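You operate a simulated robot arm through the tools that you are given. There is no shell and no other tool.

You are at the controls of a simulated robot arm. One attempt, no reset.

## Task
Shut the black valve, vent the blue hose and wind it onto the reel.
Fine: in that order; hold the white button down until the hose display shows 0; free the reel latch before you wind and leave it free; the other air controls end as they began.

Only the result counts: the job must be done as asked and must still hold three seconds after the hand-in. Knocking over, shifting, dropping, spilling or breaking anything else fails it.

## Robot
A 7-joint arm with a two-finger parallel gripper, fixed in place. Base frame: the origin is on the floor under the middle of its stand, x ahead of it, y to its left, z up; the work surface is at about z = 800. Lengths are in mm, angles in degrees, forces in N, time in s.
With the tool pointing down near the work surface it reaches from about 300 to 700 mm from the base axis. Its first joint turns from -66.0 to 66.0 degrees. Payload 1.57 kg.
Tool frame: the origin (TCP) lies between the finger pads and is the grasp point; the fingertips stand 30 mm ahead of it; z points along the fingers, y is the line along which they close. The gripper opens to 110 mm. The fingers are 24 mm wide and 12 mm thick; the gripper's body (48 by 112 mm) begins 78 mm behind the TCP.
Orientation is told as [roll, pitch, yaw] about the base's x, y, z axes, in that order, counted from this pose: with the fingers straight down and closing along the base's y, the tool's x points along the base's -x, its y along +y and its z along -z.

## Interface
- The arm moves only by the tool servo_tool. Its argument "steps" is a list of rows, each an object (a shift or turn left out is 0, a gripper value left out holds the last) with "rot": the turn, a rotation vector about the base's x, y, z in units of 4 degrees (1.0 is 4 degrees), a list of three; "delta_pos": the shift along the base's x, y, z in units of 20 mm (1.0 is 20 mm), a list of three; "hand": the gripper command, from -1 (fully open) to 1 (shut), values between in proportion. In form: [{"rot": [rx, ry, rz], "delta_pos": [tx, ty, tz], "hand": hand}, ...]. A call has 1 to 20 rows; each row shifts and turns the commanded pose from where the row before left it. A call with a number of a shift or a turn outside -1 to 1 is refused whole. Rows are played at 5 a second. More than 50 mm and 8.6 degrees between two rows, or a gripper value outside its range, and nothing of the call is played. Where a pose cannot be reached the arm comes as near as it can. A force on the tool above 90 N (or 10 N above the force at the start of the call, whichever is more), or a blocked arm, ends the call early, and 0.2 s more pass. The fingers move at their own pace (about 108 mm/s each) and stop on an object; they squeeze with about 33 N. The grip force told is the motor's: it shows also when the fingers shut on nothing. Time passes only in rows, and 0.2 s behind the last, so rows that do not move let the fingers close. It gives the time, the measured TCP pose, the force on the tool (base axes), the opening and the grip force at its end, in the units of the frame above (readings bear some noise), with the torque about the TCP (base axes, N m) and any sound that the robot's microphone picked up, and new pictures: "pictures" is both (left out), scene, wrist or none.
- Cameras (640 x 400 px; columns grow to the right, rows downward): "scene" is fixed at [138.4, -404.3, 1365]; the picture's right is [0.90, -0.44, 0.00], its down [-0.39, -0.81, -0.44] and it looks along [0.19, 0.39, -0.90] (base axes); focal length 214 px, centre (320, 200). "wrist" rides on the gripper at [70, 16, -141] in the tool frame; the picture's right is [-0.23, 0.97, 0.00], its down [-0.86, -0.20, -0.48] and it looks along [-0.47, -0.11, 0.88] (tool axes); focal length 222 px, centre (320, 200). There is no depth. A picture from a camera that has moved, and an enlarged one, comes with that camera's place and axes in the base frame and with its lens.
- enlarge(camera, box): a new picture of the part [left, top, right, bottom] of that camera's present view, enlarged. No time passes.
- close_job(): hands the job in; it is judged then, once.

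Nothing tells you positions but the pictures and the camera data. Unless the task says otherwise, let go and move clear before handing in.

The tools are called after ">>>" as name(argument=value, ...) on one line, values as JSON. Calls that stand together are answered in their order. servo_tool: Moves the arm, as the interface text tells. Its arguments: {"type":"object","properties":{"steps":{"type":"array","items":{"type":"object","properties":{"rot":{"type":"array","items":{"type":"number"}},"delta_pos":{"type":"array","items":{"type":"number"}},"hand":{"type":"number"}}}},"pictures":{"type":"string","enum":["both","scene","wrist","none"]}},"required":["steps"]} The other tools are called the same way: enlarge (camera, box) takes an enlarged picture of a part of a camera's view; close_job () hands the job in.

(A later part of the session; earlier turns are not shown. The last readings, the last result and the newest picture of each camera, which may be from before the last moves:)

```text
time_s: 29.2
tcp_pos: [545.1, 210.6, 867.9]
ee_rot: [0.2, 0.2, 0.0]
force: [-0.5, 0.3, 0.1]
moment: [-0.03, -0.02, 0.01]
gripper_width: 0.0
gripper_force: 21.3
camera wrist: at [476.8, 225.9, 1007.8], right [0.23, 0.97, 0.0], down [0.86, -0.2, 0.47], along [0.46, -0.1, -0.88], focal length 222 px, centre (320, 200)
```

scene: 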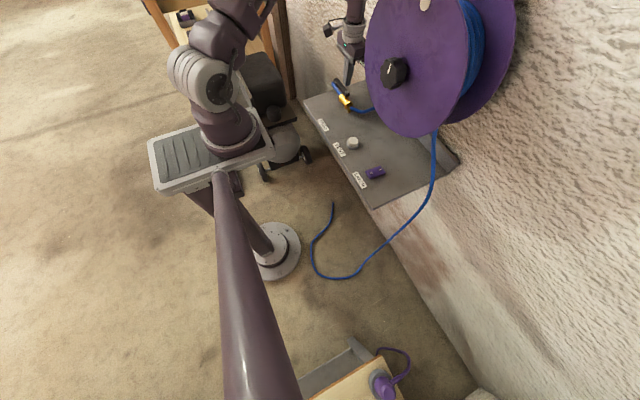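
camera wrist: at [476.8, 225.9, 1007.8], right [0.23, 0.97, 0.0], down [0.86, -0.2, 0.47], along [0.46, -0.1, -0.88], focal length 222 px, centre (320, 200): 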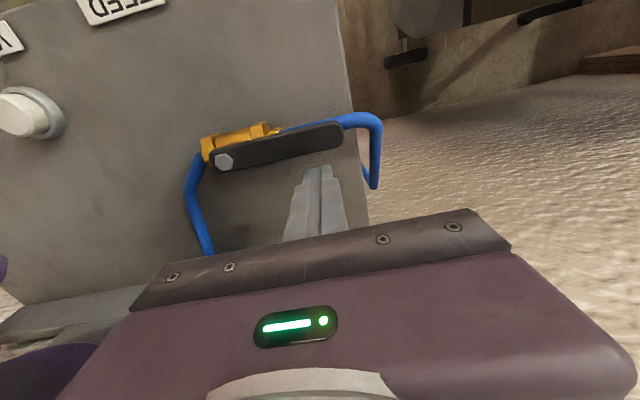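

The fingertips are beside the handle on its wall side. I'll gently push toward −x and watch the force and whether the handle follows.

>>> servo_tool(steps=[{"delta_pos": [-0.4, 0, 0]}, {"delta_pos": [-0.3, 0, 0]}, {"delta_pos": [-0.3, 0, 0]}, {"delta_pos": [-0.2, 0, 0]}, {"delta_pos": [0, 0, 0]}], pictures="wrist")

```text
time_s: 30.4
tcp_pos: [520.7, 210.3, 867.0]
ee_rot: [0.3, 0.2, -0.1]
force: [0.3, 0.5, 0.5]
moment: [0.01, -0.05, -0.02]
gripper_width: 0.0
gripper_force: 21.0
camera wrist: at [452.4, 225.8, 1007.7], right [0.23, 0.97, 0.0], down [0.86, -0.2, 0.47], along [0.46, -0.1, -0.88], focal length 222 px, centre (320, 200)
```

wrist: 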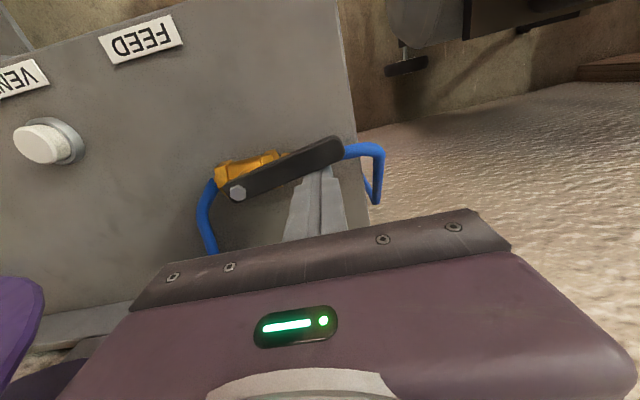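

The handle follows toward −x with almost no force, so that's the right way. I'll sweep along the arc to a full 90°.

>>> servo_tool(steps=[{"delta_pos": [-0.44, 0.12, 0.1]}, {"delta_pos": [-0.44, 0.12, 0.05]}, {"delta_pos": [-0.4, -0.1, 0]}, {"delta_pos": [-0.4, -0.1, 0]}, {"delta_pos": [-0.4, -0.2, 0]}, {"delta_pos": [-0.4, -0.2, 0]}, {"delta_pos": [-0.3, -0.3, 0]}, {"delta_pos": [-0.3, -0.3, 0]}, {"delta_pos": [-0.35, -0.55, 0]}, {"delta_pos": [0, 0, 0]}], pictures="both")

```text
time_s: 32.6
tcp_pos: [452.4, 180.7, 869.5]
ee_rot: [0.2, 0.2, -0.1]
force: [-0.2, 0.0, 0.5]
moment: [0.0, -0.01, 0.03]
gripper_width: 0.0
gripper_force: 21.5
camera wrist: at [384.1, 196.0, 1010.1], right [0.23, 0.97, 0.0], down [0.86, -0.2, 0.47], along [0.46, -0.1, -0.88], focal length 222 px, centre (320, 200)
```

scene: 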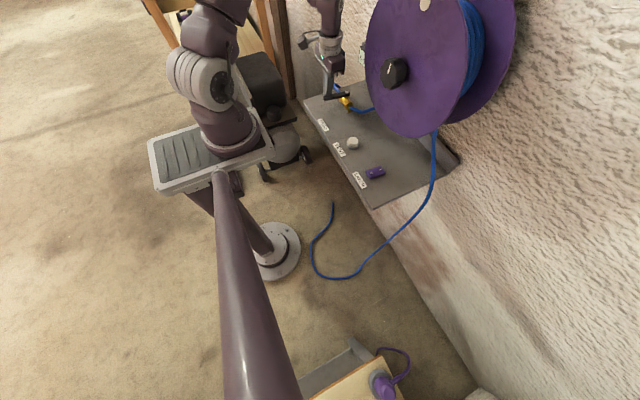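
wrist: 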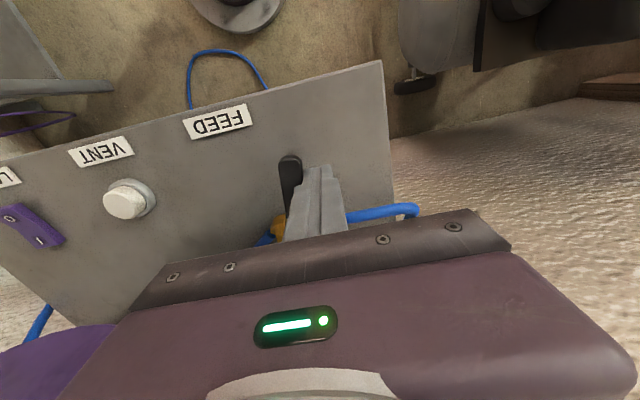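

The handle has swung to nearly pointing at me. I'll push the last degrees to the stop and watch the force.

>>> servo_tool(steps=[{"delta_pos": [-0.1, -0.3, 0]}, {"delta_pos": [0, -0.2, 0]}, {"delta_pos": [0, -0.1, 0]}, {"delta_pos": [0, 0, 0]}], pictures="wrist")

```text
time_s: 33.6
tcp_pos: [449.9, 170.4, 869.6]
ee_rot: [0.3, 0.2, 0.0]
force: [-2.3, 5.5, 1.1]
moment: [0.07, 0.0, -0.01]
gripper_width: 0.0
gripper_force: 21.6
camera wrist: at [381.7, 184.5, 1010.4], right [0.23, 0.97, 0.0], down [0.86, -0.2, 0.47], along [0.46, -0.1, -0.88], focal length 222 px, centre (320, 200)
```

wrist: 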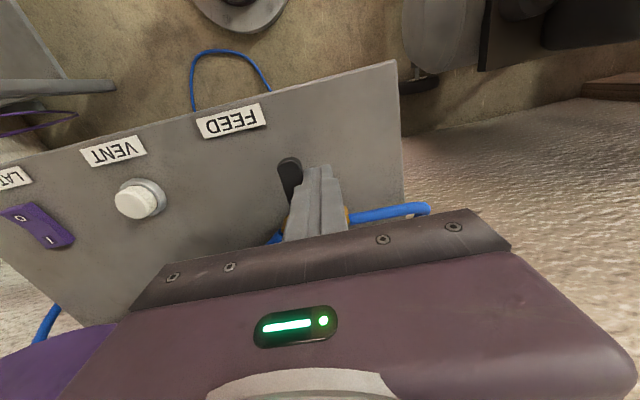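

A 5 N reaction appeared, suggesting the stop. I'll push 3 mm more to confirm, then back off and check.

>>> servo_tool(steps=[{"delta_pos": [0, -0.1, 0]}, {"delta_pos": [0, -0.1, 0]}, {"delta_pos": [0, 0, 0]}], pictures="none")

```text
time_s: 34.4
tcp_pos: [450.0, 167.4, 870.4]
ee_rot: [0.5, 0.2, 0.2]
force: [-6.7, 39.5, -5.1]
moment: [0.68, 0.12, 0.21]
gripper_width: 0.0
gripper_force: 21.2
```

39 N and not moving: the handle is firmly at its stop. Backing off and rising to verify the handle angle and the display.

>>> servo_tool(steps=[{"delta_pos": [0, 0.5, 0]}, {"delta_pos": [0, 1, 0]}, {"delta_pos": [0, 0, 1]}, {"delta_pos": [0, 0, 1]}, {"delta_pos": [0, 0, 1]}, {"delta_pos": [0, 0, 1]}, {"delta_pos": [-0.5, 0, 1]}, {"delta_pos": [-1, 0, 1]}, {"delta_pos": [-1, 0, 1]}, {"delta_pos": [-1, 0, 0], "rot": [0, -1, 0]}, {"delta_pos": [0, 0, 0], "rot": [0, -1, 0]}, {"delta_pos": [0, 0, 0], "rot": [0, -1, 0]}, {"delta_pos": [0, 0, 0], "rot": [0, -1, 0]}, {"delta_pos": [0, 0, 0], "rot": [0, -1, 0]}, {"delta_pos": [0, 0, 0], "rot": [0, -1, 0]}, {"delta_pos": [0, 0, 0]}], pictures="both")

```text
time_s: 37.8
tcp_pos: [389.9, 190.6, 1013.9]
ee_rot: [-0.6, -20.9, -0.2]
force: [0.1, -0.5, 0.0]
moment: [-0.01, 0.03, 0.0]
gripper_width: 0.0
gripper_force: 21.5
out of reach, approached as far as the arm can: row 14, 15
camera wrist: at [274.9, 208.7, 1119.5], right [0.22, 0.97, 0.07], down [0.63, -0.2, 0.75], along [0.75, -0.12, -0.65], focal length 222 px, centre (320, 200)
```

scene: 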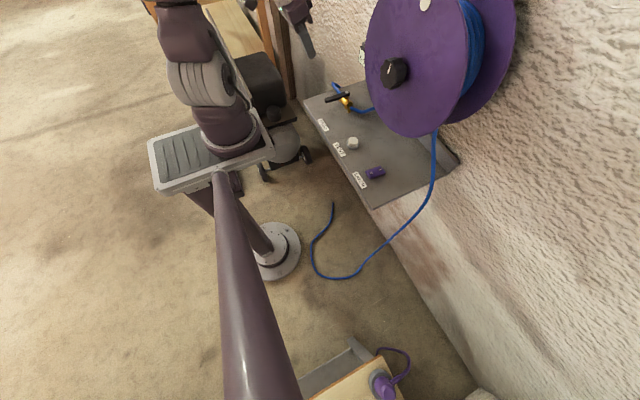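
wrist: 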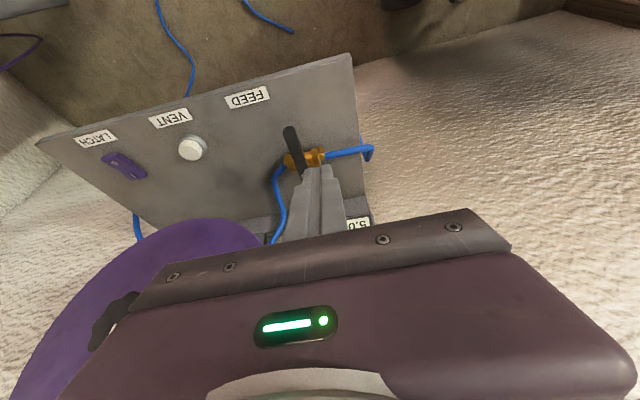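

>>> enlarge(camera="wrist", box=[260, 110, 390, 240])

>>> enlarge(camera="scene", box=[300, 70, 400, 190])

>>> enlarge(camera="scene", box=[350, 30, 380, 80])

```text
3.08 times, centred on (325, 175) of wrist
camera zoom: at [274.9, 208.7, 1119.5], right [0.22, 0.97, 0.07], down [0.63, -0.2, 0.75], along [0.75, -0.12, -0.65], focal length 684 px, centre (305, 277)
```

zoom: 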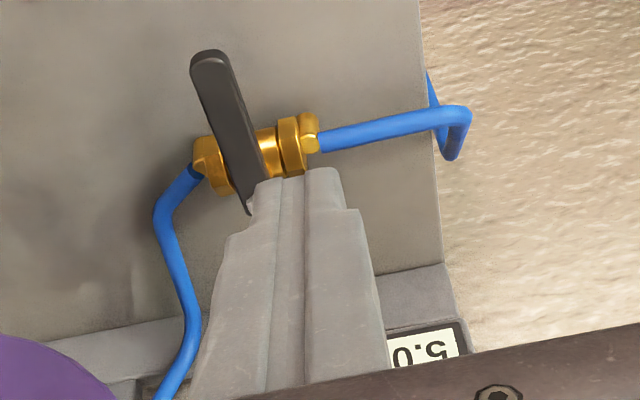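

```text
3.33 times, centred on (350, 130) of scene
camera zoom: at [138.4, -404.3, 1365.0], right [0.9, -0.44, 0.0], down [-0.39, -0.81, -0.44], along [0.19, 0.39, -0.9], focal length 715 px, centre (220, 433)
```

zoom: 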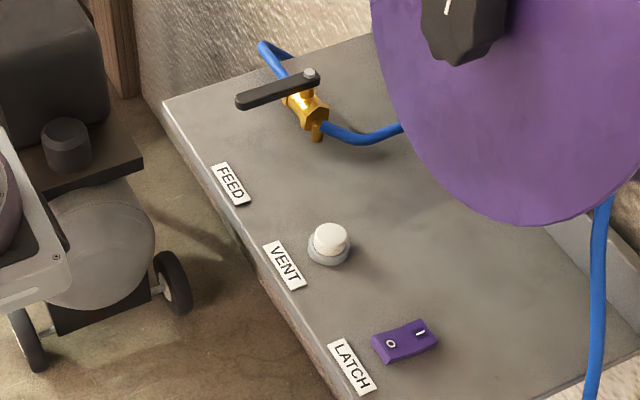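

```text
8.00 times, centred on (365, 55) of scene
camera zoom: at [138.4, -404.3, 1365.0], right [0.9, -0.44, 0.0], down [-0.39, -0.81, -0.44], along [0.19, 0.39, -0.9], focal length 1716 px, centre (-40, 1360)
```

zoom: 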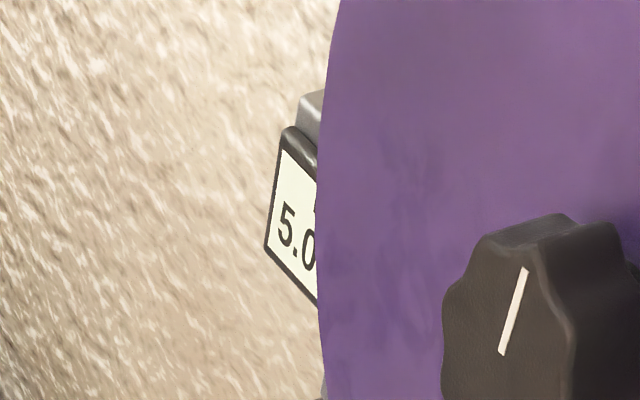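

The valve is now clearly across the pipe (shut). Next I move in front of the VENT button with the tool tilted so the arm stays away from the reel knob.

>>> servo_tool(steps=[{"delta_pos": [0, -1, 0]}, {"delta_pos": [0, -1, 0]}, {"delta_pos": [0, -1, 0]}, {"delta_pos": [0, -1, 0]}, {"delta_pos": [0, -1, 0]}, {"delta_pos": [0, -1, -0.5], "rot": [0, -0.4, 0]}, {"delta_pos": [0, -1, -0.5], "rot": [0, -0.4, 0]}, {"delta_pos": [0, -1, -0.5], "rot": [0, -0.4, 0]}, {"delta_pos": [0, -1, -0.5], "rot": [0, -0.4, 0]}, {"delta_pos": [0, -1, -0.5], "rot": [0, -0.4, 0]}, {"delta_pos": [0, -0.35, 0], "rot": [0, -0.3, 0]}, {"delta_pos": [0.5, 0, -0.5]}, {"delta_pos": [0.5, 0, -0.5]}, {"delta_pos": [0.5, 0, -0.5]}, {"delta_pos": [0.5, 0, -0.5]}, {"delta_pos": [0.5, 0, -0.5]}, {"delta_pos": [0, 0, 0]}], pictures="both")

```text
time_s: 41.4
tcp_pos: [461.3, 4.9, 921.3]
ee_rot: [-0.6, -30.1, -0.1]
force: [0.3, 0.2, 0.4]
moment: [-0.01, 0.0, 0.0]
gripper_width: 0.3
gripper_force: 21.4
out of reach, approached as far as the arm can: row 3, 4, 5, 6, 10, 11
camera wrist: at [330.8, 22.8, 1007.0], right [0.21, 0.97, 0.11], down [0.5, -0.2, 0.84], along [0.84, -0.12, -0.52], focal length 222 px, centre (320, 200)
```

scene: 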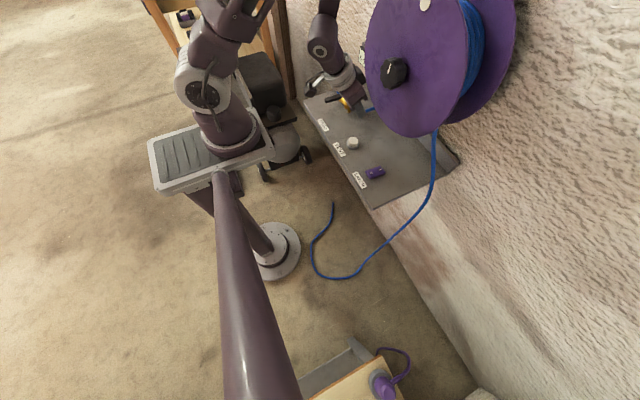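
wrist: 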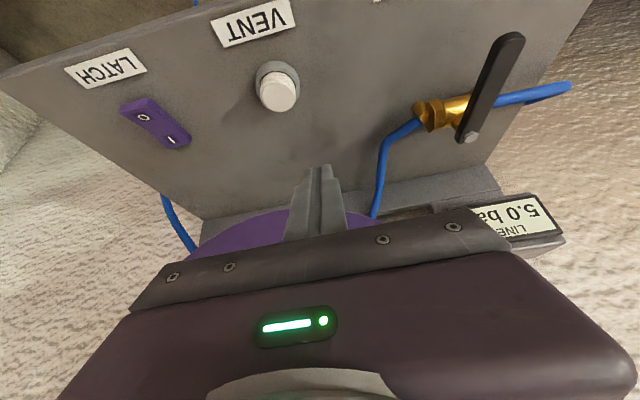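

The button is at about (446,−19) with its top near z≈812, and the LINE display is visible to the wrist camera. I'll move over the button and stop 20 mm above it.

>>> servo_tool(steps=[{"delta_pos": [-0.3, -0.4, -0.6]}, {"delta_pos": [-0.3, -0.4, -0.6]}, {"delta_pos": [-0.3, -0.4, -0.7]}, {"delta_pos": [-0.05, 0, -0.8]}, {"delta_pos": [0, 0, 0]}], pictures="both")

```text
time_s: 42.6
tcp_pos: [441.0, -18.7, 867.3]
ee_rot: [-0.6, -30.1, -0.2]
force: [-0.7, 0.1, 0.5]
moment: [-0.03, 0.03, -0.01]
gripper_width: 0.0
gripper_force: 21.2
camera wrist: at [310.7, -1.2, 952.9], right [0.2, 0.97, 0.11], down [0.5, -0.2, 0.84], along [0.84, -0.12, -0.52], focal length 222 px, centre (320, 200)
```

scene: 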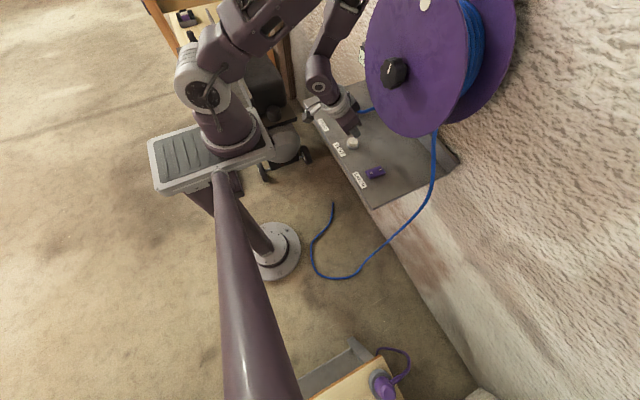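
wrist: 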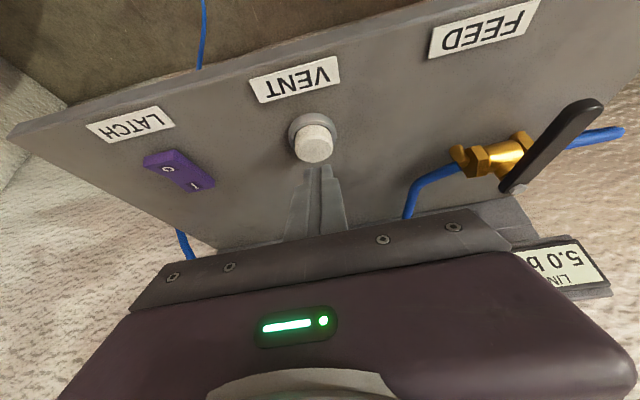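

Fingertips are just above the white button and the display is in the wrist view. Pressing down in small steps.

>>> servo_tool(steps=[{"delta_pos": [0, 0, -0.3]}, {"delta_pos": [0, 0, -0.3]}, {"delta_pos": [0, 0, -0.2]}, {"delta_pos": [0, 0, -0.2]}, {"delta_pos": [0, 0, 0]}], pictures="wrist")

```text
time_s: 43.8
tcp_pos: [442.0, -18.5, 847.5]
ee_rot: [-0.6, -30.2, -0.2]
force: [-0.9, 0.0, 4.9]
moment: [0.02, 0.02, -0.01]
gripper_width: 0.0
gripper_force: 21.0
heard: click
camera wrist: at [311.7, -0.8, 933.1], right [0.21, 0.97, 0.1], down [0.5, -0.2, 0.85], along [0.84, -0.12, -0.52], focal length 222 px, centre (320, 200)
```

wrist: 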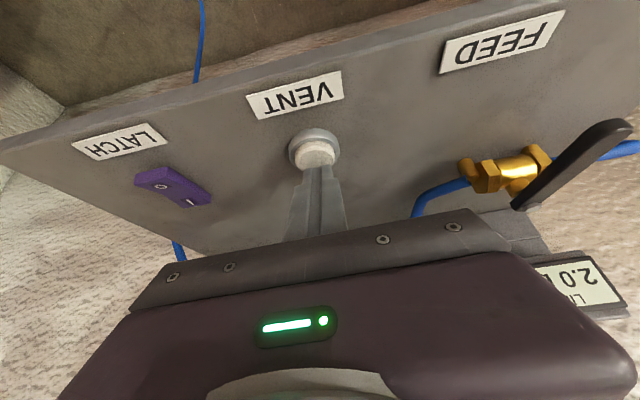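

A click was heard and the display has dropped to 2.0 — that display is the hose one. Holding still.

>>> servo_tool(steps=[{"delta_pos": [0, 0, -0.05]}, {}, {}, {}, {}, {}, {}, {}, {}, {}], pictures="wrist")

>>> enlarge(camera="wrist", box=[520, 230, 640, 330])

```text
time_s: 46.0
tcp_pos: [440.6, -18.6, 846.1]
ee_rot: [-0.6, -30.2, -0.2]
force: [6.8, 0.4, 13.4]
moment: [-0.02, -0.27, -0.01]
gripper_width: 0.0
gripper_force: 21.2
camera wrist: at [311.4, -0.9, 932.1], right [0.21, 0.97, 0.1], down [0.5, -0.2, 0.85], along [0.84, -0.12, -0.52], focal length 222 px, centre (320, 200)
```

wrist: 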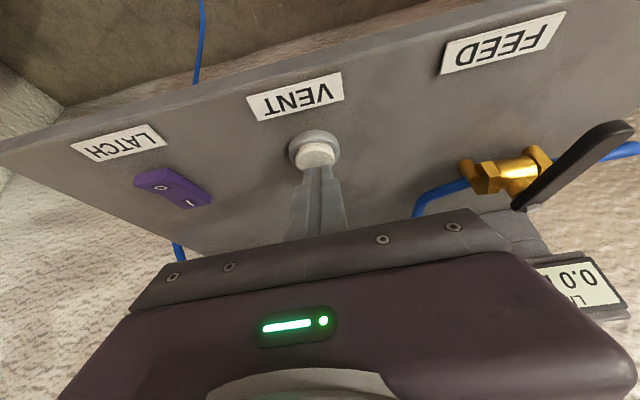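

```text
4.00 times, centred on (580, 280) of wrist
camera zoom: at [311.4, -0.9, 932.1], right [0.21, 0.97, 0.1], down [0.5, -0.2, 0.85], along [0.84, -0.12, -0.52], focal length 888 px, centre (-720, -120)
```

zoom: 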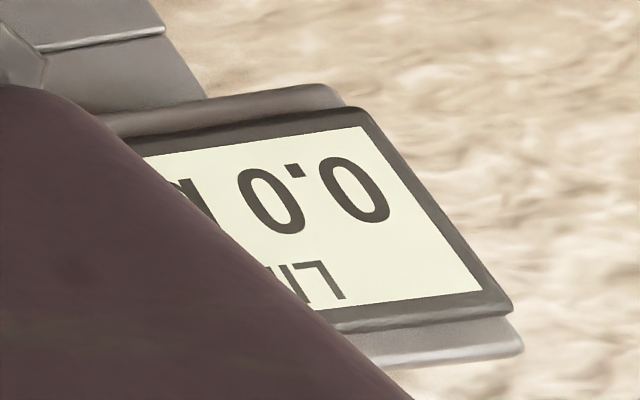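

The display reads 0.0. I'll hold a second longer, then release upward and check that it stays 0.

>>> servo_tool(steps=[{}, {}, {}, {}, {}, {"delta_pos": [0, 0, 0.5]}, {"delta_pos": [0, 0, 0.8]}, {"delta_pos": [0, 0, 1]}, {"delta_pos": [0, 0, 0.5]}, {}], pictures="both")

>>> enlarge(camera="wrist", box=[460, 180, 640, 300])

>>> enlarge(camera="wrist", box=[100, 60, 300, 200])

```text
time_s: 48.2
tcp_pos: [442.9, -19.7, 901.9]
ee_rot: [-0.6, -30.1, -0.2]
force: [-0.5, 0.1, -0.7]
moment: [0.0, -0.01, -0.06]
gripper_width: 0.0
gripper_force: 21.7
camera wrist: at [311.3, -1.1, 988.6], right [0.21, 0.97, 0.1], down [0.5, -0.2, 0.84], along [0.84, -0.12, -0.52], focal length 222 px, centre (320, 200)
```

scene: 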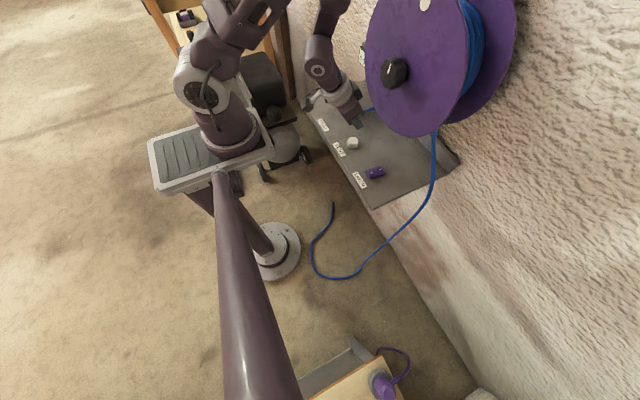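
wrist: 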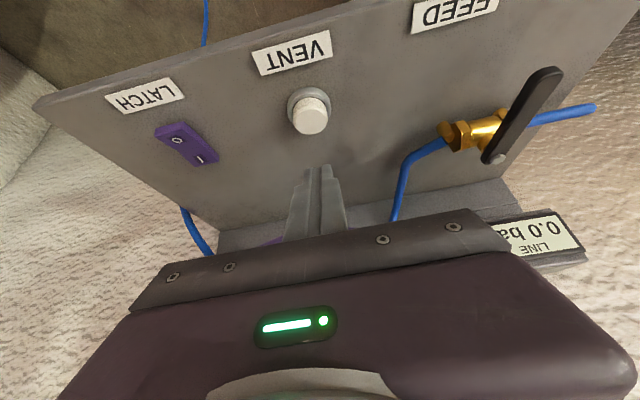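

```text
3.33 times, centred on (550, 240) of wrist
camera zoom: at [311.3, -1.1, 988.6], right [0.21, 0.97, 0.1], down [0.5, -0.2, 0.84], along [0.84, -0.12, -0.52], focal length 740 px, centre (-447, 67)
```

zoom: 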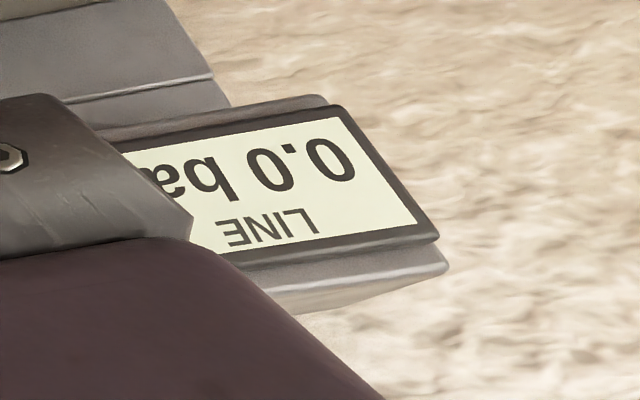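

```text
2.86 times, centred on (200, 130) of wrist
camera zoom: at [311.3, -1.1, 988.6], right [0.21, 0.97, 0.1], down [0.5, -0.2, 0.84], along [0.84, -0.12, -0.52], focal length 635 px, centre (663, 400)
```

zoom: 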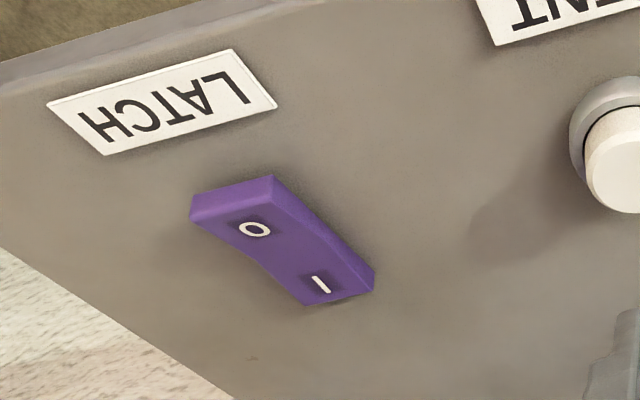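

Vented: display stays at 0.0 with the button released. Now I'll study the latch rocker to see which side is pressed.

>>> enlarge(camera="scene", box=[360, 160, 392, 185])

>>> enlarge(camera="wrist", box=[145, 110, 230, 175])

```text
16.00 times, centred on (376, 172) of scene
camera zoom: at [138.4, -404.3, 1365.0], right [0.9, -0.44, 0.0], down [-0.39, -0.81, -0.44], along [0.19, 0.39, -0.9], focal length 3432 px, centre (-576, 640)
```

zoom: 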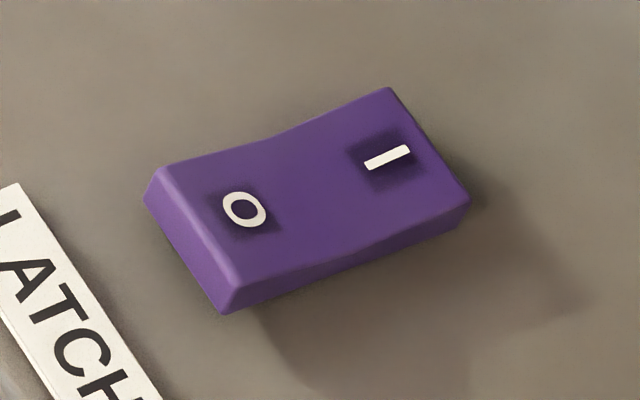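

```text
6.15 times, centred on (188, 142) of wrist
camera zoom: at [311.3, -1.1, 988.6], right [0.21, 0.97, 0.1], down [0.5, -0.2, 0.84], along [0.84, -0.12, -0.52], focal length 1367 px, centre (1135, 554)
```

zoom: 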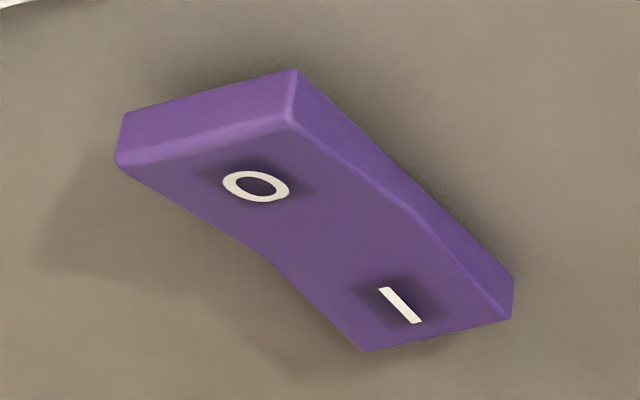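

The O end stands higher than the I end, so I (latched) is pressed now; freeing it means pressing the O end at about (434,−151). Moving above it.

>>> servo_tool(steps=[{"delta_pos": [-0.1, -1, 0]}, {"delta_pos": [-0.1, -1, 0]}, {"delta_pos": [-0.1, -1, 0]}, {"delta_pos": [-0.1, -1, 0]}, {"delta_pos": [-0.1, -1, 0]}, {"delta_pos": [-0.1, -1, 0]}, {"delta_pos": [-0.1, -0.55, -0.5]}, {"delta_pos": [0, 0, -1]}, {"delta_pos": [0, 0, -0.4]}, {}], pictures="both")

```text
time_s: 50.4
tcp_pos: [427.4, -149.2, 862.9]
ee_rot: [-0.6, -30.1, -0.3]
force: [-0.6, -0.6, 0.0]
moment: [0.01, 0.01, 0.01]
gripper_width: 0.0
gripper_force: 21.3
camera wrist: at [297.1, -131.6, 949.4], right [0.2, 0.97, 0.11], down [0.5, -0.2, 0.84], along [0.84, -0.12, -0.52], focal length 222 px, centre (320, 200)
```

scene: 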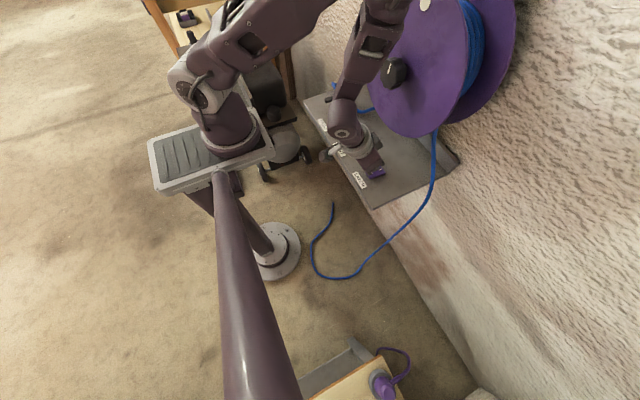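
wrist: 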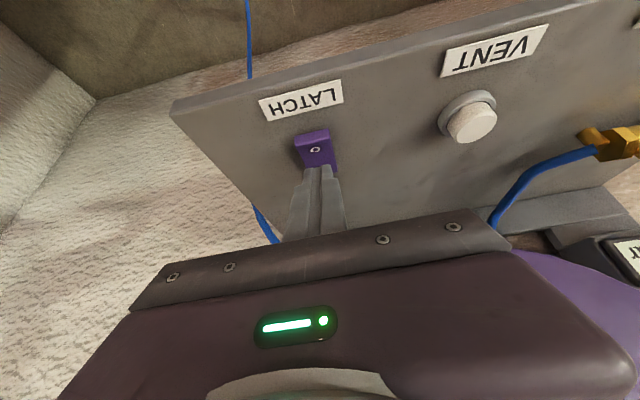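

Fingertips are above the O end of the rocker. Pressing down gently.

>>> servo_tool(steps=[{"delta_pos": [0, 0, -0.3]}, {"delta_pos": [0, 0, -0.3]}, {"delta_pos": [0, 0, -0.2]}, {"delta_pos": [0, 0, -0.2]}, {}], pictures="wrist")

```text
time_s: 51.6
tcp_pos: [428.5, -150.3, 843.2]
ee_rot: [-0.6, -30.1, -0.2]
force: [0.2, 0.5, -1.0]
moment: [-0.02, -0.03, -0.01]
gripper_width: 0.1
gripper_force: 21.1
camera wrist: at [297.6, -131.6, 929.9], right [0.21, 0.97, 0.1], down [0.5, -0.2, 0.84], along [0.84, -0.12, -0.52], focal length 222 px, centre (320, 200)
```

wrist: 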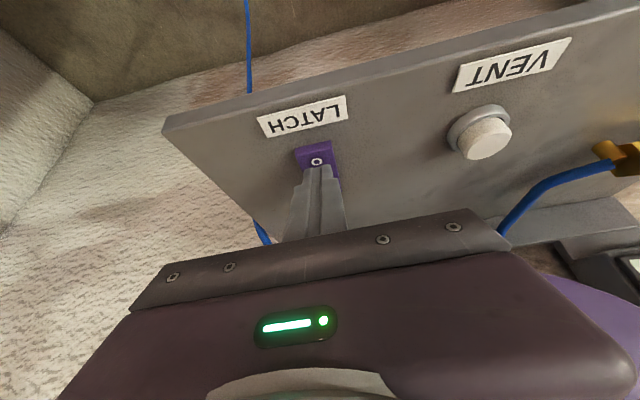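

>>> servo_tool(steps=[{"delta_pos": [0, 0, -0.15]}, {"delta_pos": [0, 0, -0.15]}, {}], pictures="wrist")

```text
time_s: 52.2
tcp_pos: [427.9, -149.8, 842.3]
ee_rot: [-0.7, -30.5, -0.1]
force: [-18.6, 5.4, 41.4]
moment: [0.22, 0.37, -0.09]
gripper_width: 0.0
gripper_force: 21.1
stopped in row 2: the force on the tool passed its limit at 104 N (the readings are from after the stop); the commanded pose is now the measured one
camera wrist: at [296.7, -131.0, 927.6], right [0.2, 0.97, 0.1], down [0.49, -0.19, 0.85], along [0.85, -0.12, -0.52], focal length 222 px, centre (320, 200)
```

wrist: 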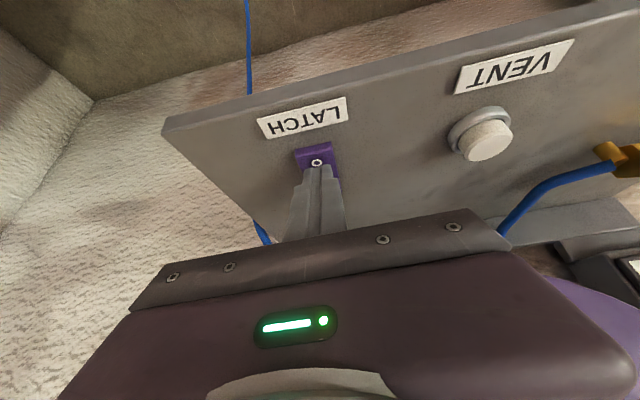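

Hard resistance (104 N) and no click — this end may already be down, or I'm near the pivot. I'll back off immediately and inspect the rocker's profile from a low angle.

>>> servo_tool(steps=[{"delta_pos": [0, 0, 0.5]}, {"delta_pos": [-0.5, 0, 0.5]}, {"delta_pos": [-1, 0, 0.3]}, {"delta_pos": [-0.5, 0, 0.3]}, {}], pictures="both")

>>> enlarge(camera="wrist", box=[260, 70, 380, 170])

>>> enlarge(camera="scene", box=[360, 160, 392, 185])

```text
time_s: 53.4
tcp_pos: [392.7, -151.8, 872.8]
ee_rot: [-0.6, -30.3, -0.2]
force: [-0.2, 0.2, 0.2]
moment: [-0.02, -0.01, 0.0]
gripper_width: 0.0
gripper_force: 21.6
out of reach, approached as far as the arm can: row 4
camera wrist: at [261.3, -132.9, 958.1], right [0.2, 0.97, 0.1], down [0.49, -0.19, 0.85], along [0.84, -0.12, -0.52], focal length 222 px, centre (320, 200)
```

scene: 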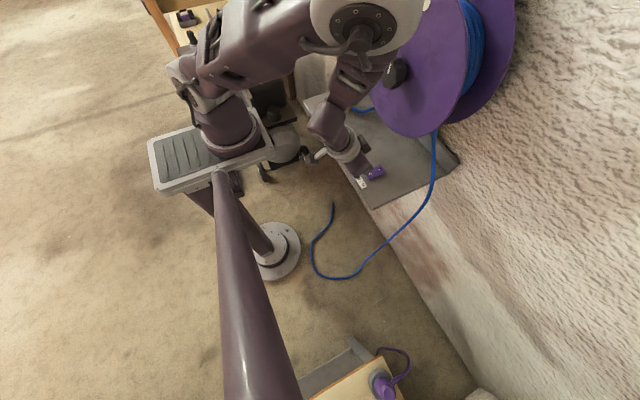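
wrist: 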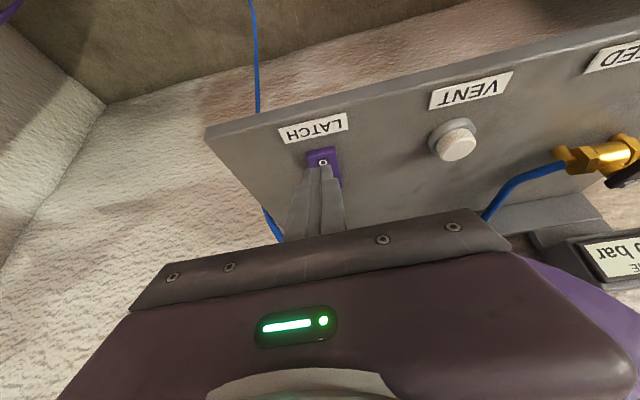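

```text
4.00 times, centred on (320, 120) of wrist
camera zoom: at [261.3, -132.9, 958.1], right [0.2, 0.97, 0.1], down [0.49, -0.19, 0.85], along [0.84, -0.12, -0.52], focal length 888 px, centre (320, 520)
```

zoom: 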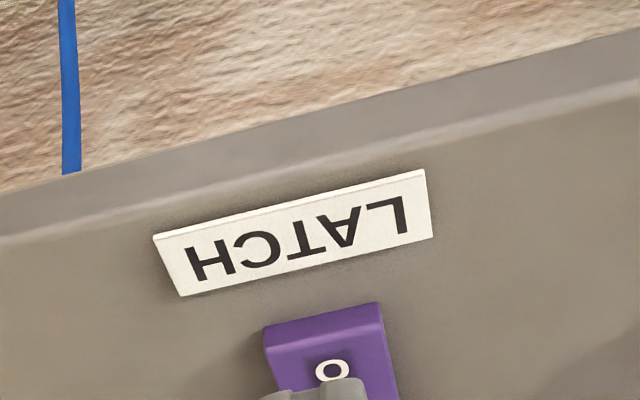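

```text
16.00 times, centred on (376, 172) of scene
camera zoom: at [138.4, -404.3, 1365.0], right [0.9, -0.44, 0.0], down [-0.39, -0.81, -0.44], along [0.19, 0.39, -0.9], focal length 3432 px, centre (-576, 640)
```

zoom: 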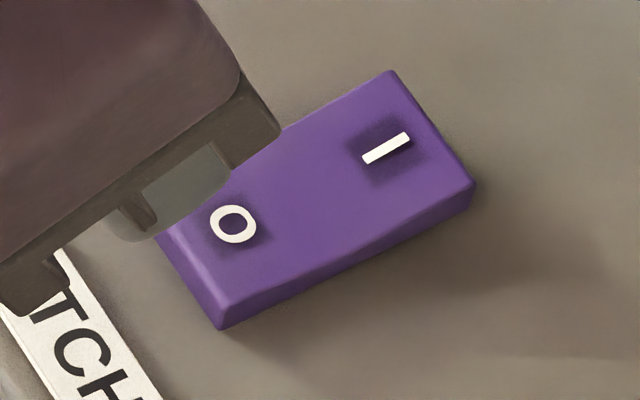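

The rocker did flip: the O end is now lower and the I end has risen (compared with the earlier zoom), so the latch is switched to O. Next I rise, open the gripper and point the tool at the reel knob (axis ≈ y −50, z 1048; knob front ≈ x 482).

>>> servo_tool(steps=[{"delta_pos": [0, 0, 1]}, {"delta_pos": [0, 0, 1]}, {"delta_pos": [0, 0, 1]}, {"delta_pos": [0, 0, 1]}, {"delta_pos": [0, 0, 1]}, {"delta_pos": [0, 0, 1]}, {"delta_pos": [0, 0, 1]}, {"delta_pos": [0, 0, 1]}, {"delta_pos": [0, 0.5, 0.75], "hand": -1}, {"delta_pos": [0.2, 1, 0], "rot": [0, -1, 0]}, {"delta_pos": [0.2, 1, 0], "rot": [0, -1, 0]}, {"delta_pos": [0.2, 1, 0], "rot": [0, -1, 0]}, {"delta_pos": [0.2, 1, 0], "rot": [0, -1, 0]}, {"delta_pos": [0.4, 0.6, 0], "rot": [0, -1, 0]}, {"delta_pos": [0.4, 0, 0], "rot": [0, -1, 0]}, {}], pictures="both")

```text
time_s: 56.8
tcp_pos: [481.1, -26.8, 1040.1]
ee_rot: [-0.6, -51.5, 2.0]
force: [-0.1, 0.1, -0.8]
moment: [-0.02, 0.04, 0.0]
gripper_width: 110.3
gripper_force: 0.1
out of reach, approached as far as the arm can: row 2, 7, 8, 9, 11, 12, 13, 14, 15
camera wrist: at [327.4, -14.7, 1072.3], right [0.12, 0.98, 0.17], down [0.16, -0.19, 0.97], along [0.98, -0.08, -0.18], focal length 222 px, centre (320, 200)
```

scene: 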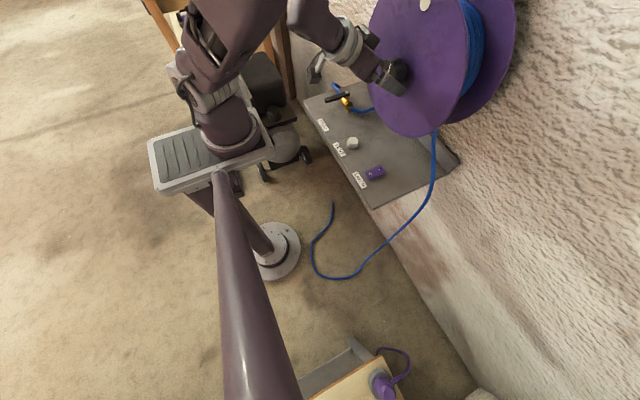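
wrist: 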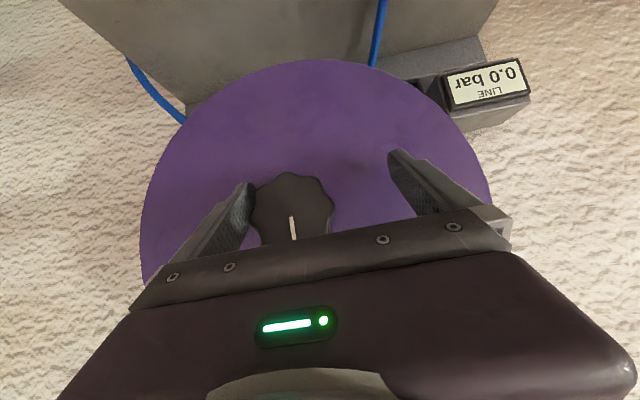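

The arm can't tilt fully horizontal here (it stopped at pitch ≈ −51°), but the fingers now straddle the knob. I'll centre on the knob axis (y −50.5, z 1049) and look.

>>> servo_tool(steps=[{"delta_pos": [0, -0.4, 0.2]}, {"delta_pos": [0, -0.4, 0.2]}, {"delta_pos": [0, -0.4, 0.05]}, {}], pictures="both")

>>> enlarge(camera="wrist", box=[180, 110, 460, 260])

>>> enlarge(camera="scene", box=[330, 20, 470, 120])

```text
time_s: 57.8
tcp_pos: [481.9, -50.3, 1048.6]
ee_rot: [-0.6, -51.4, 2.0]
force: [0.3, -0.4, 0.1]
moment: [0.0, -0.05, -0.01]
gripper_width: 110.0
gripper_force: 0.0
camera wrist: at [329.3, -38.3, 1082.2], right [0.12, 0.98, 0.17], down [0.16, -0.19, 0.97], along [0.98, -0.08, -0.18], focal length 222 px, centre (320, 200)
```

scene: 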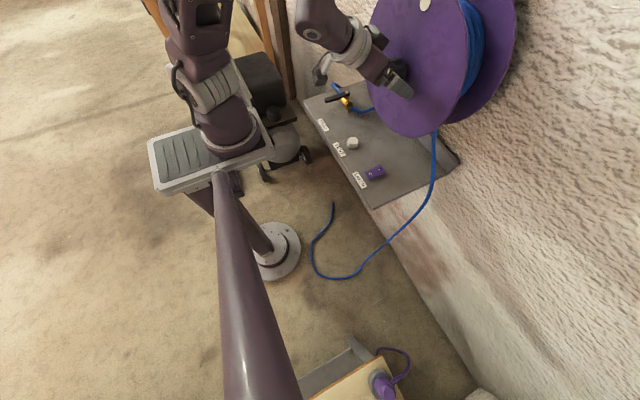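
wrist: 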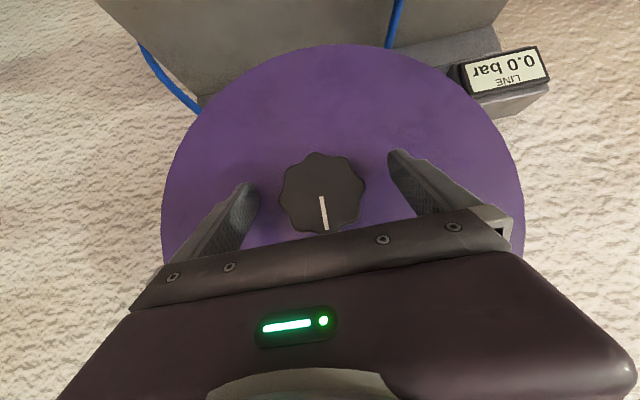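

```text
2.29 times, centred on (320, 185) of wrist
camera zoom: at [329.3, -38.3, 1082.2], right [0.12, 0.98, 0.17], down [0.16, -0.19, 0.97], along [0.98, -0.08, -0.18], focal length 508 px, centre (320, 234)
```

zoom: 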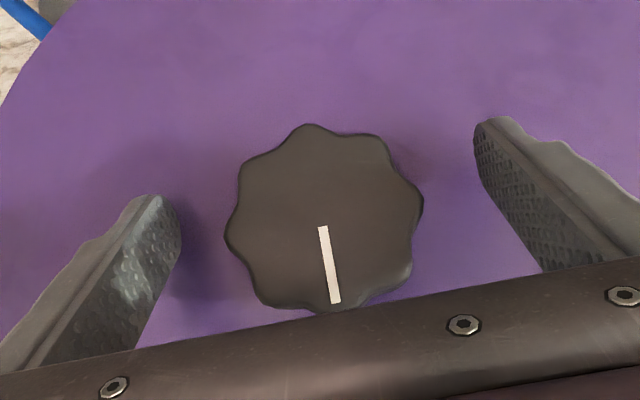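

```text
4.00 times, centred on (400, 70) of scene
camera zoom: at [138.4, -404.3, 1365.0], right [0.9, -0.44, 0.0], down [-0.39, -0.81, -0.44], along [0.19, 0.39, -0.9], focal length 858 px, centre (0, 720)
```

zoom: 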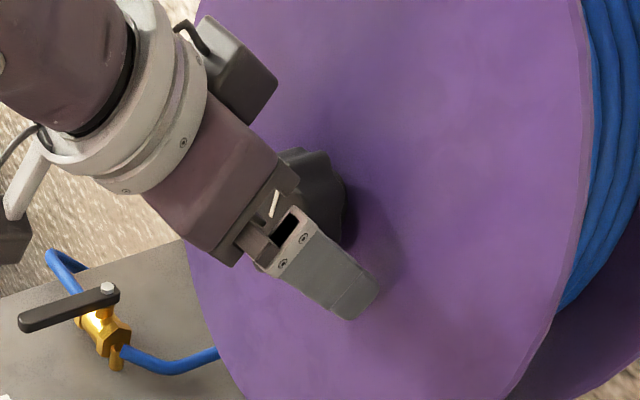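

The knob (≈58 mm, 8 lobes, axis ≈ y −49.5, z 1050) sits nicely between the fingers. With the gripper still open, I test how far the tool can roll about the knob axis in the +x sense.

>>> servo_tool(steps=[{"delta_pos": [0, 0.04, 0.07], "rot": [1, 0, 0]}, {"rot": [1, 0, 0]}, {"rot": [1, 0, 0]}, {"rot": [1, 0, 0]}, {"rot": [1, 0, 0]}, {"rot": [1, 0, 0]}, {"rot": [1, 0, 0]}, {"rot": [1, 0, 0]}, {"rot": [1, 0, 0]}, {"rot": [1, 0, 0]}, {}], pictures="both")

```text
time_s: 58.8
tcp_pos: [489.0, -48.4, 1043.6]
ee_rot: [23.7, -47.4, -17.4]
force: [-18.7, 4.6, -1.7]
moment: [0.03, 0.53, -0.76]
gripper_width: 106.2
gripper_force: 0.1
out of reach, approached as far as the arm can: row 1, 2, 3, 4, 5
stopped in row 5: the force on the tool passed its limit at 102 N (the readings are from after the stop); the commanded pose is now the measured one
camera wrist: at [336.7, -43.3, 1083.4], right [0.14, 0.89, 0.43], down [0.19, -0.45, 0.87], along [0.97, -0.04, -0.23], focal length 222 px, centre (320, 200)
```

scene: 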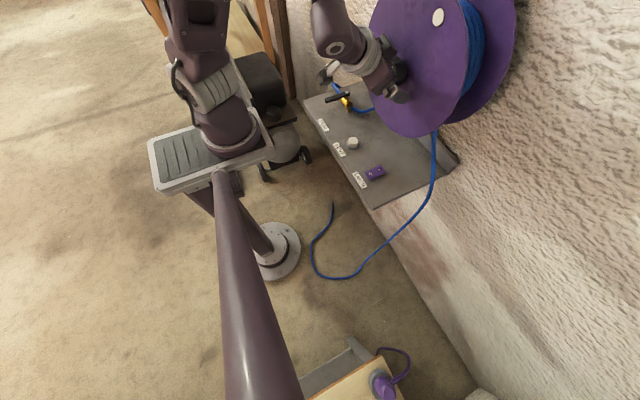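
wrist: 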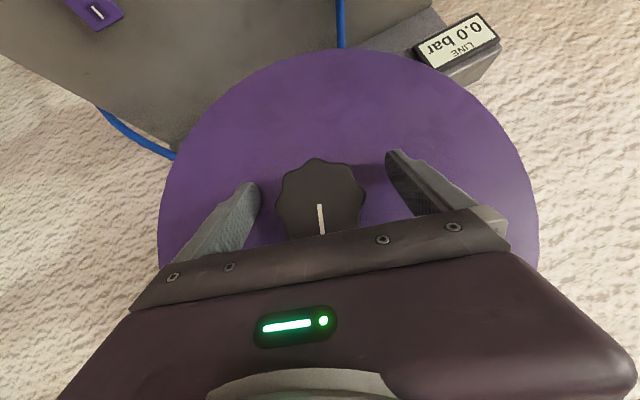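

The tilt limit pushed the tips into the flange; the reel turned a little with the fingers, which shows the latch is really free. I'll pull back slightly and reduce the tilt to about −38° so rolling is within reach.

>>> servo_tool(steps=[{"delta_pos": [-0.3, 0, 0.1], "rot": [0, 0.96, 0.27]}, {"delta_pos": [-0.3, 0, 0.1], "rot": [0, 0.96, 0.27]}, {"delta_pos": [-0.2, 0, 0.1], "rot": [0, 0.96, 0.27]}, {}], pictures="wrist")

```text
time_s: 59.8
tcp_pos: [476.1, -48.6, 1051.4]
ee_rot: [19.5, -36.6, -11.5]
force: [0.4, 0.2, -0.9]
moment: [-0.01, 0.02, 0.01]
gripper_width: 110.0
gripper_force: 0.2
camera wrist: at [333.9, -51.9, 1120.1], right [0.17, 0.9, 0.4], down [0.38, -0.43, 0.82], along [0.91, 0.01, -0.41], focal length 222 px, centre (320, 200)
```

wrist: 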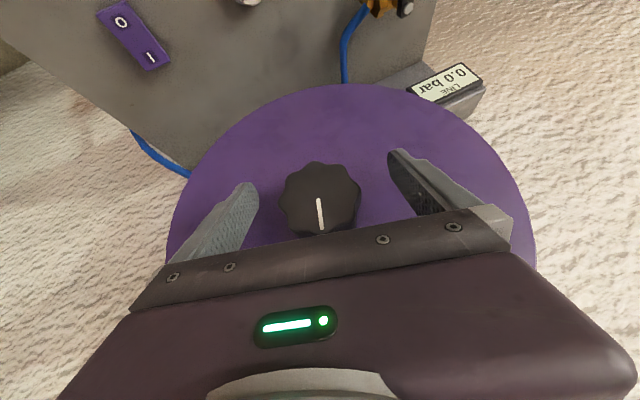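

Clear of contact now at a milder tilt. Testing further roll in the +x sense with the gripper still open.

>>> servo_tool(steps=[{"rot": [1, 0, 0]}, {"rot": [1, 0, 0]}, {"rot": [1, 0, 0]}, {"rot": [1, 0, 0]}, {"rot": [1, 0, 0]}, {}], pictures="none")

```text
time_s: 61.2
tcp_pos: [478.9, -47.8, 1050.6]
ee_rot: [42.6, -30.4, -24.3]
force: [0.7, -0.4, 0.3]
moment: [0.02, -0.01, -0.01]
gripper_width: 109.9
gripper_force: 0.1
out of reach, approached as far as the arm can: row 2
```

>>> servo_tool(steps=[{"rot": [1, 0, 0]}, {"rot": [1, 0, 0]}, {"rot": [1, 0, 0]}, {"rot": [1, 0, 0]}, {"rot": [1, 0, 0]}, {}], pictures="both")

```text
time_s: 62.6
tcp_pos: [479.1, -49.1, 1051.3]
ee_rot: [62.0, -20.7, -32.9]
force: [-0.3, 0.3, -0.5]
moment: [0.01, 0.0, -0.01]
gripper_width: 110.2
gripper_force: 0.1
camera wrist: at [337.8, -96.5, 1100.6], right [0.17, 0.43, 0.89], down [0.38, -0.86, 0.35], along [0.91, 0.28, -0.31], focal length 222 px, centre (320, 200)
```

scene: 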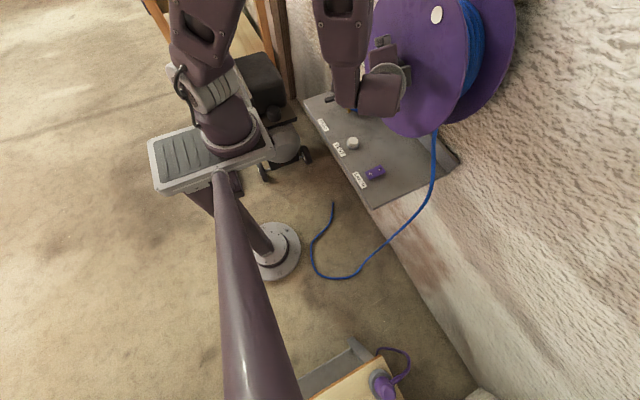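
wrist: 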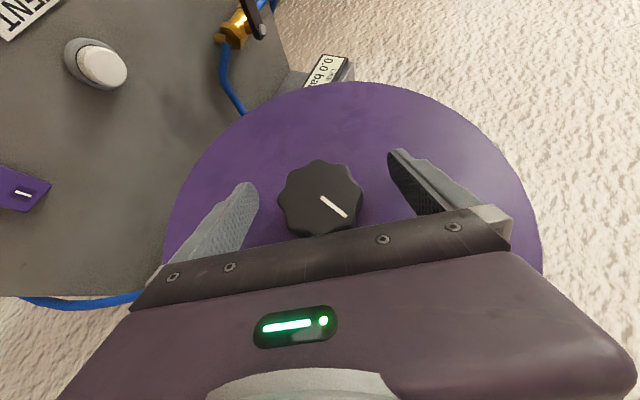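

The roll works; about θ≈56° now and everything is free. I'll go a bit further to maximise the winding stroke.

>>> servo_tool(steps=[{"rot": [1, 0, 0]}, {"rot": [1, 0, 0]}, {"rot": [1, 0, 0]}, {"rot": [1, 0, 0]}, {"rot": [1, 0, 0]}, {"rot": [1, 0, 0]}, {}], pictures="both")

```text
time_s: 64.2
tcp_pos: [479.4, -48.3, 1050.3]
ee_rot: [82.3, -6.7, -37.6]
force: [0.6, 0.8, 0.1]
moment: [-0.02, 0.0, 0.01]
gripper_width: 110.0
gripper_force: 0.0
camera wrist: at [337.6, -113.3, 1076.5], right [0.17, 0.04, 0.98], down [0.38, -0.93, -0.03], along [0.91, 0.38, -0.17], focal length 222 px, centre (320, 200)
```

scene: 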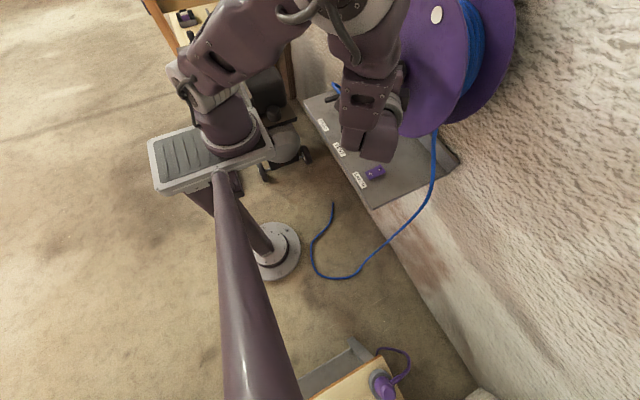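
wrist: 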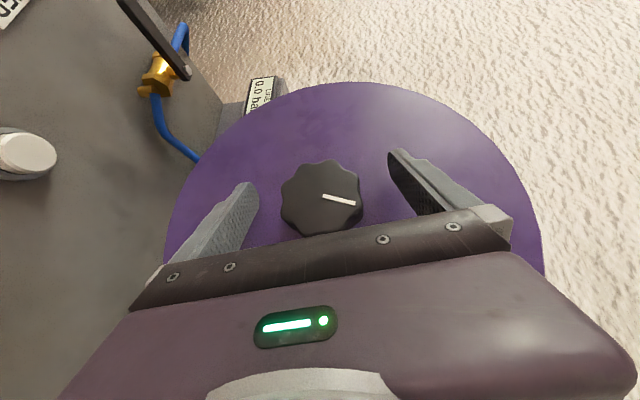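

θ≈80° reached with no contact. Moving 4 mm forward, gripping the knob, and starting the winding stroke (negative rotation about x) with a few rows first.

>>> servo_tool(steps=[{"delta_pos": [0.2, -0.05, 0]}, {"hand": 1}, {"hand": 1}, {"hand": 1}, {}], pictures="wrist")

```text
time_s: 65.4
tcp_pos: [483.6, -50.4, 1049.8]
ee_rot: [82.1, -6.7, -37.7]
force: [2.9, 2.0, -22.7]
moment: [-0.07, 0.48, 0.03]
gripper_width: 58.4
gripper_force: 45.1
camera wrist: at [342.1, -114.6, 1076.5], right [0.17, 0.04, 0.98], down [0.38, -0.93, -0.03], along [0.91, 0.38, -0.17], focal length 222 px, centre (320, 200)
```

wrist: 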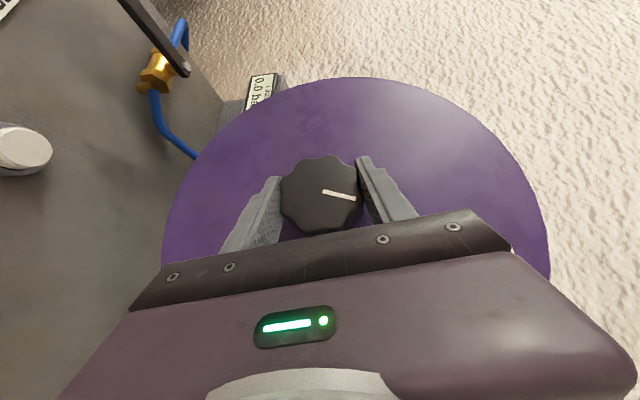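

Gripped at 58 mm; a 23 N downward pull says the knob axis is slightly lower than my centre. I'll shift down about 1 mm and begin turning.

>>> servo_tool(steps=[{"delta_pos": [0, 0, -0.05]}, {"rot": [-0.5, 0, 0]}, {"rot": [-1, 0, 0]}, {"rot": [-1, 0, 0]}, {"rot": [-1, 0, 0]}, {}], pictures="both")

```text
time_s: 66.8
tcp_pos: [483.3, -50.9, 1051.0]
ee_rot: [70.7, -15.3, -35.6]
force: [5.6, -11.2, -7.0]
moment: [-0.09, -0.12, -0.26]
gripper_width: 58.3
gripper_force: 45.7
camera wrist: at [341.8, -106.0, 1090.6], right [0.17, 0.27, 0.95], down [0.38, -0.91, 0.2], along [0.91, 0.32, -0.26], focal length 222 px, centre (320, 200)
```

scene: 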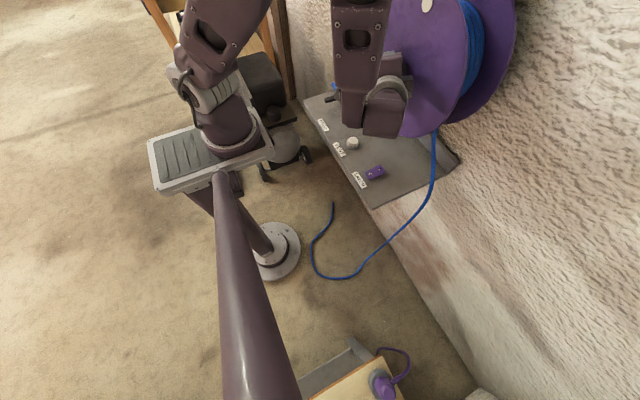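
wrist: 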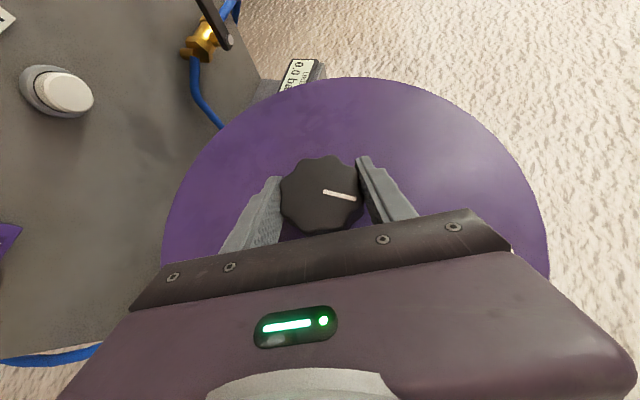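

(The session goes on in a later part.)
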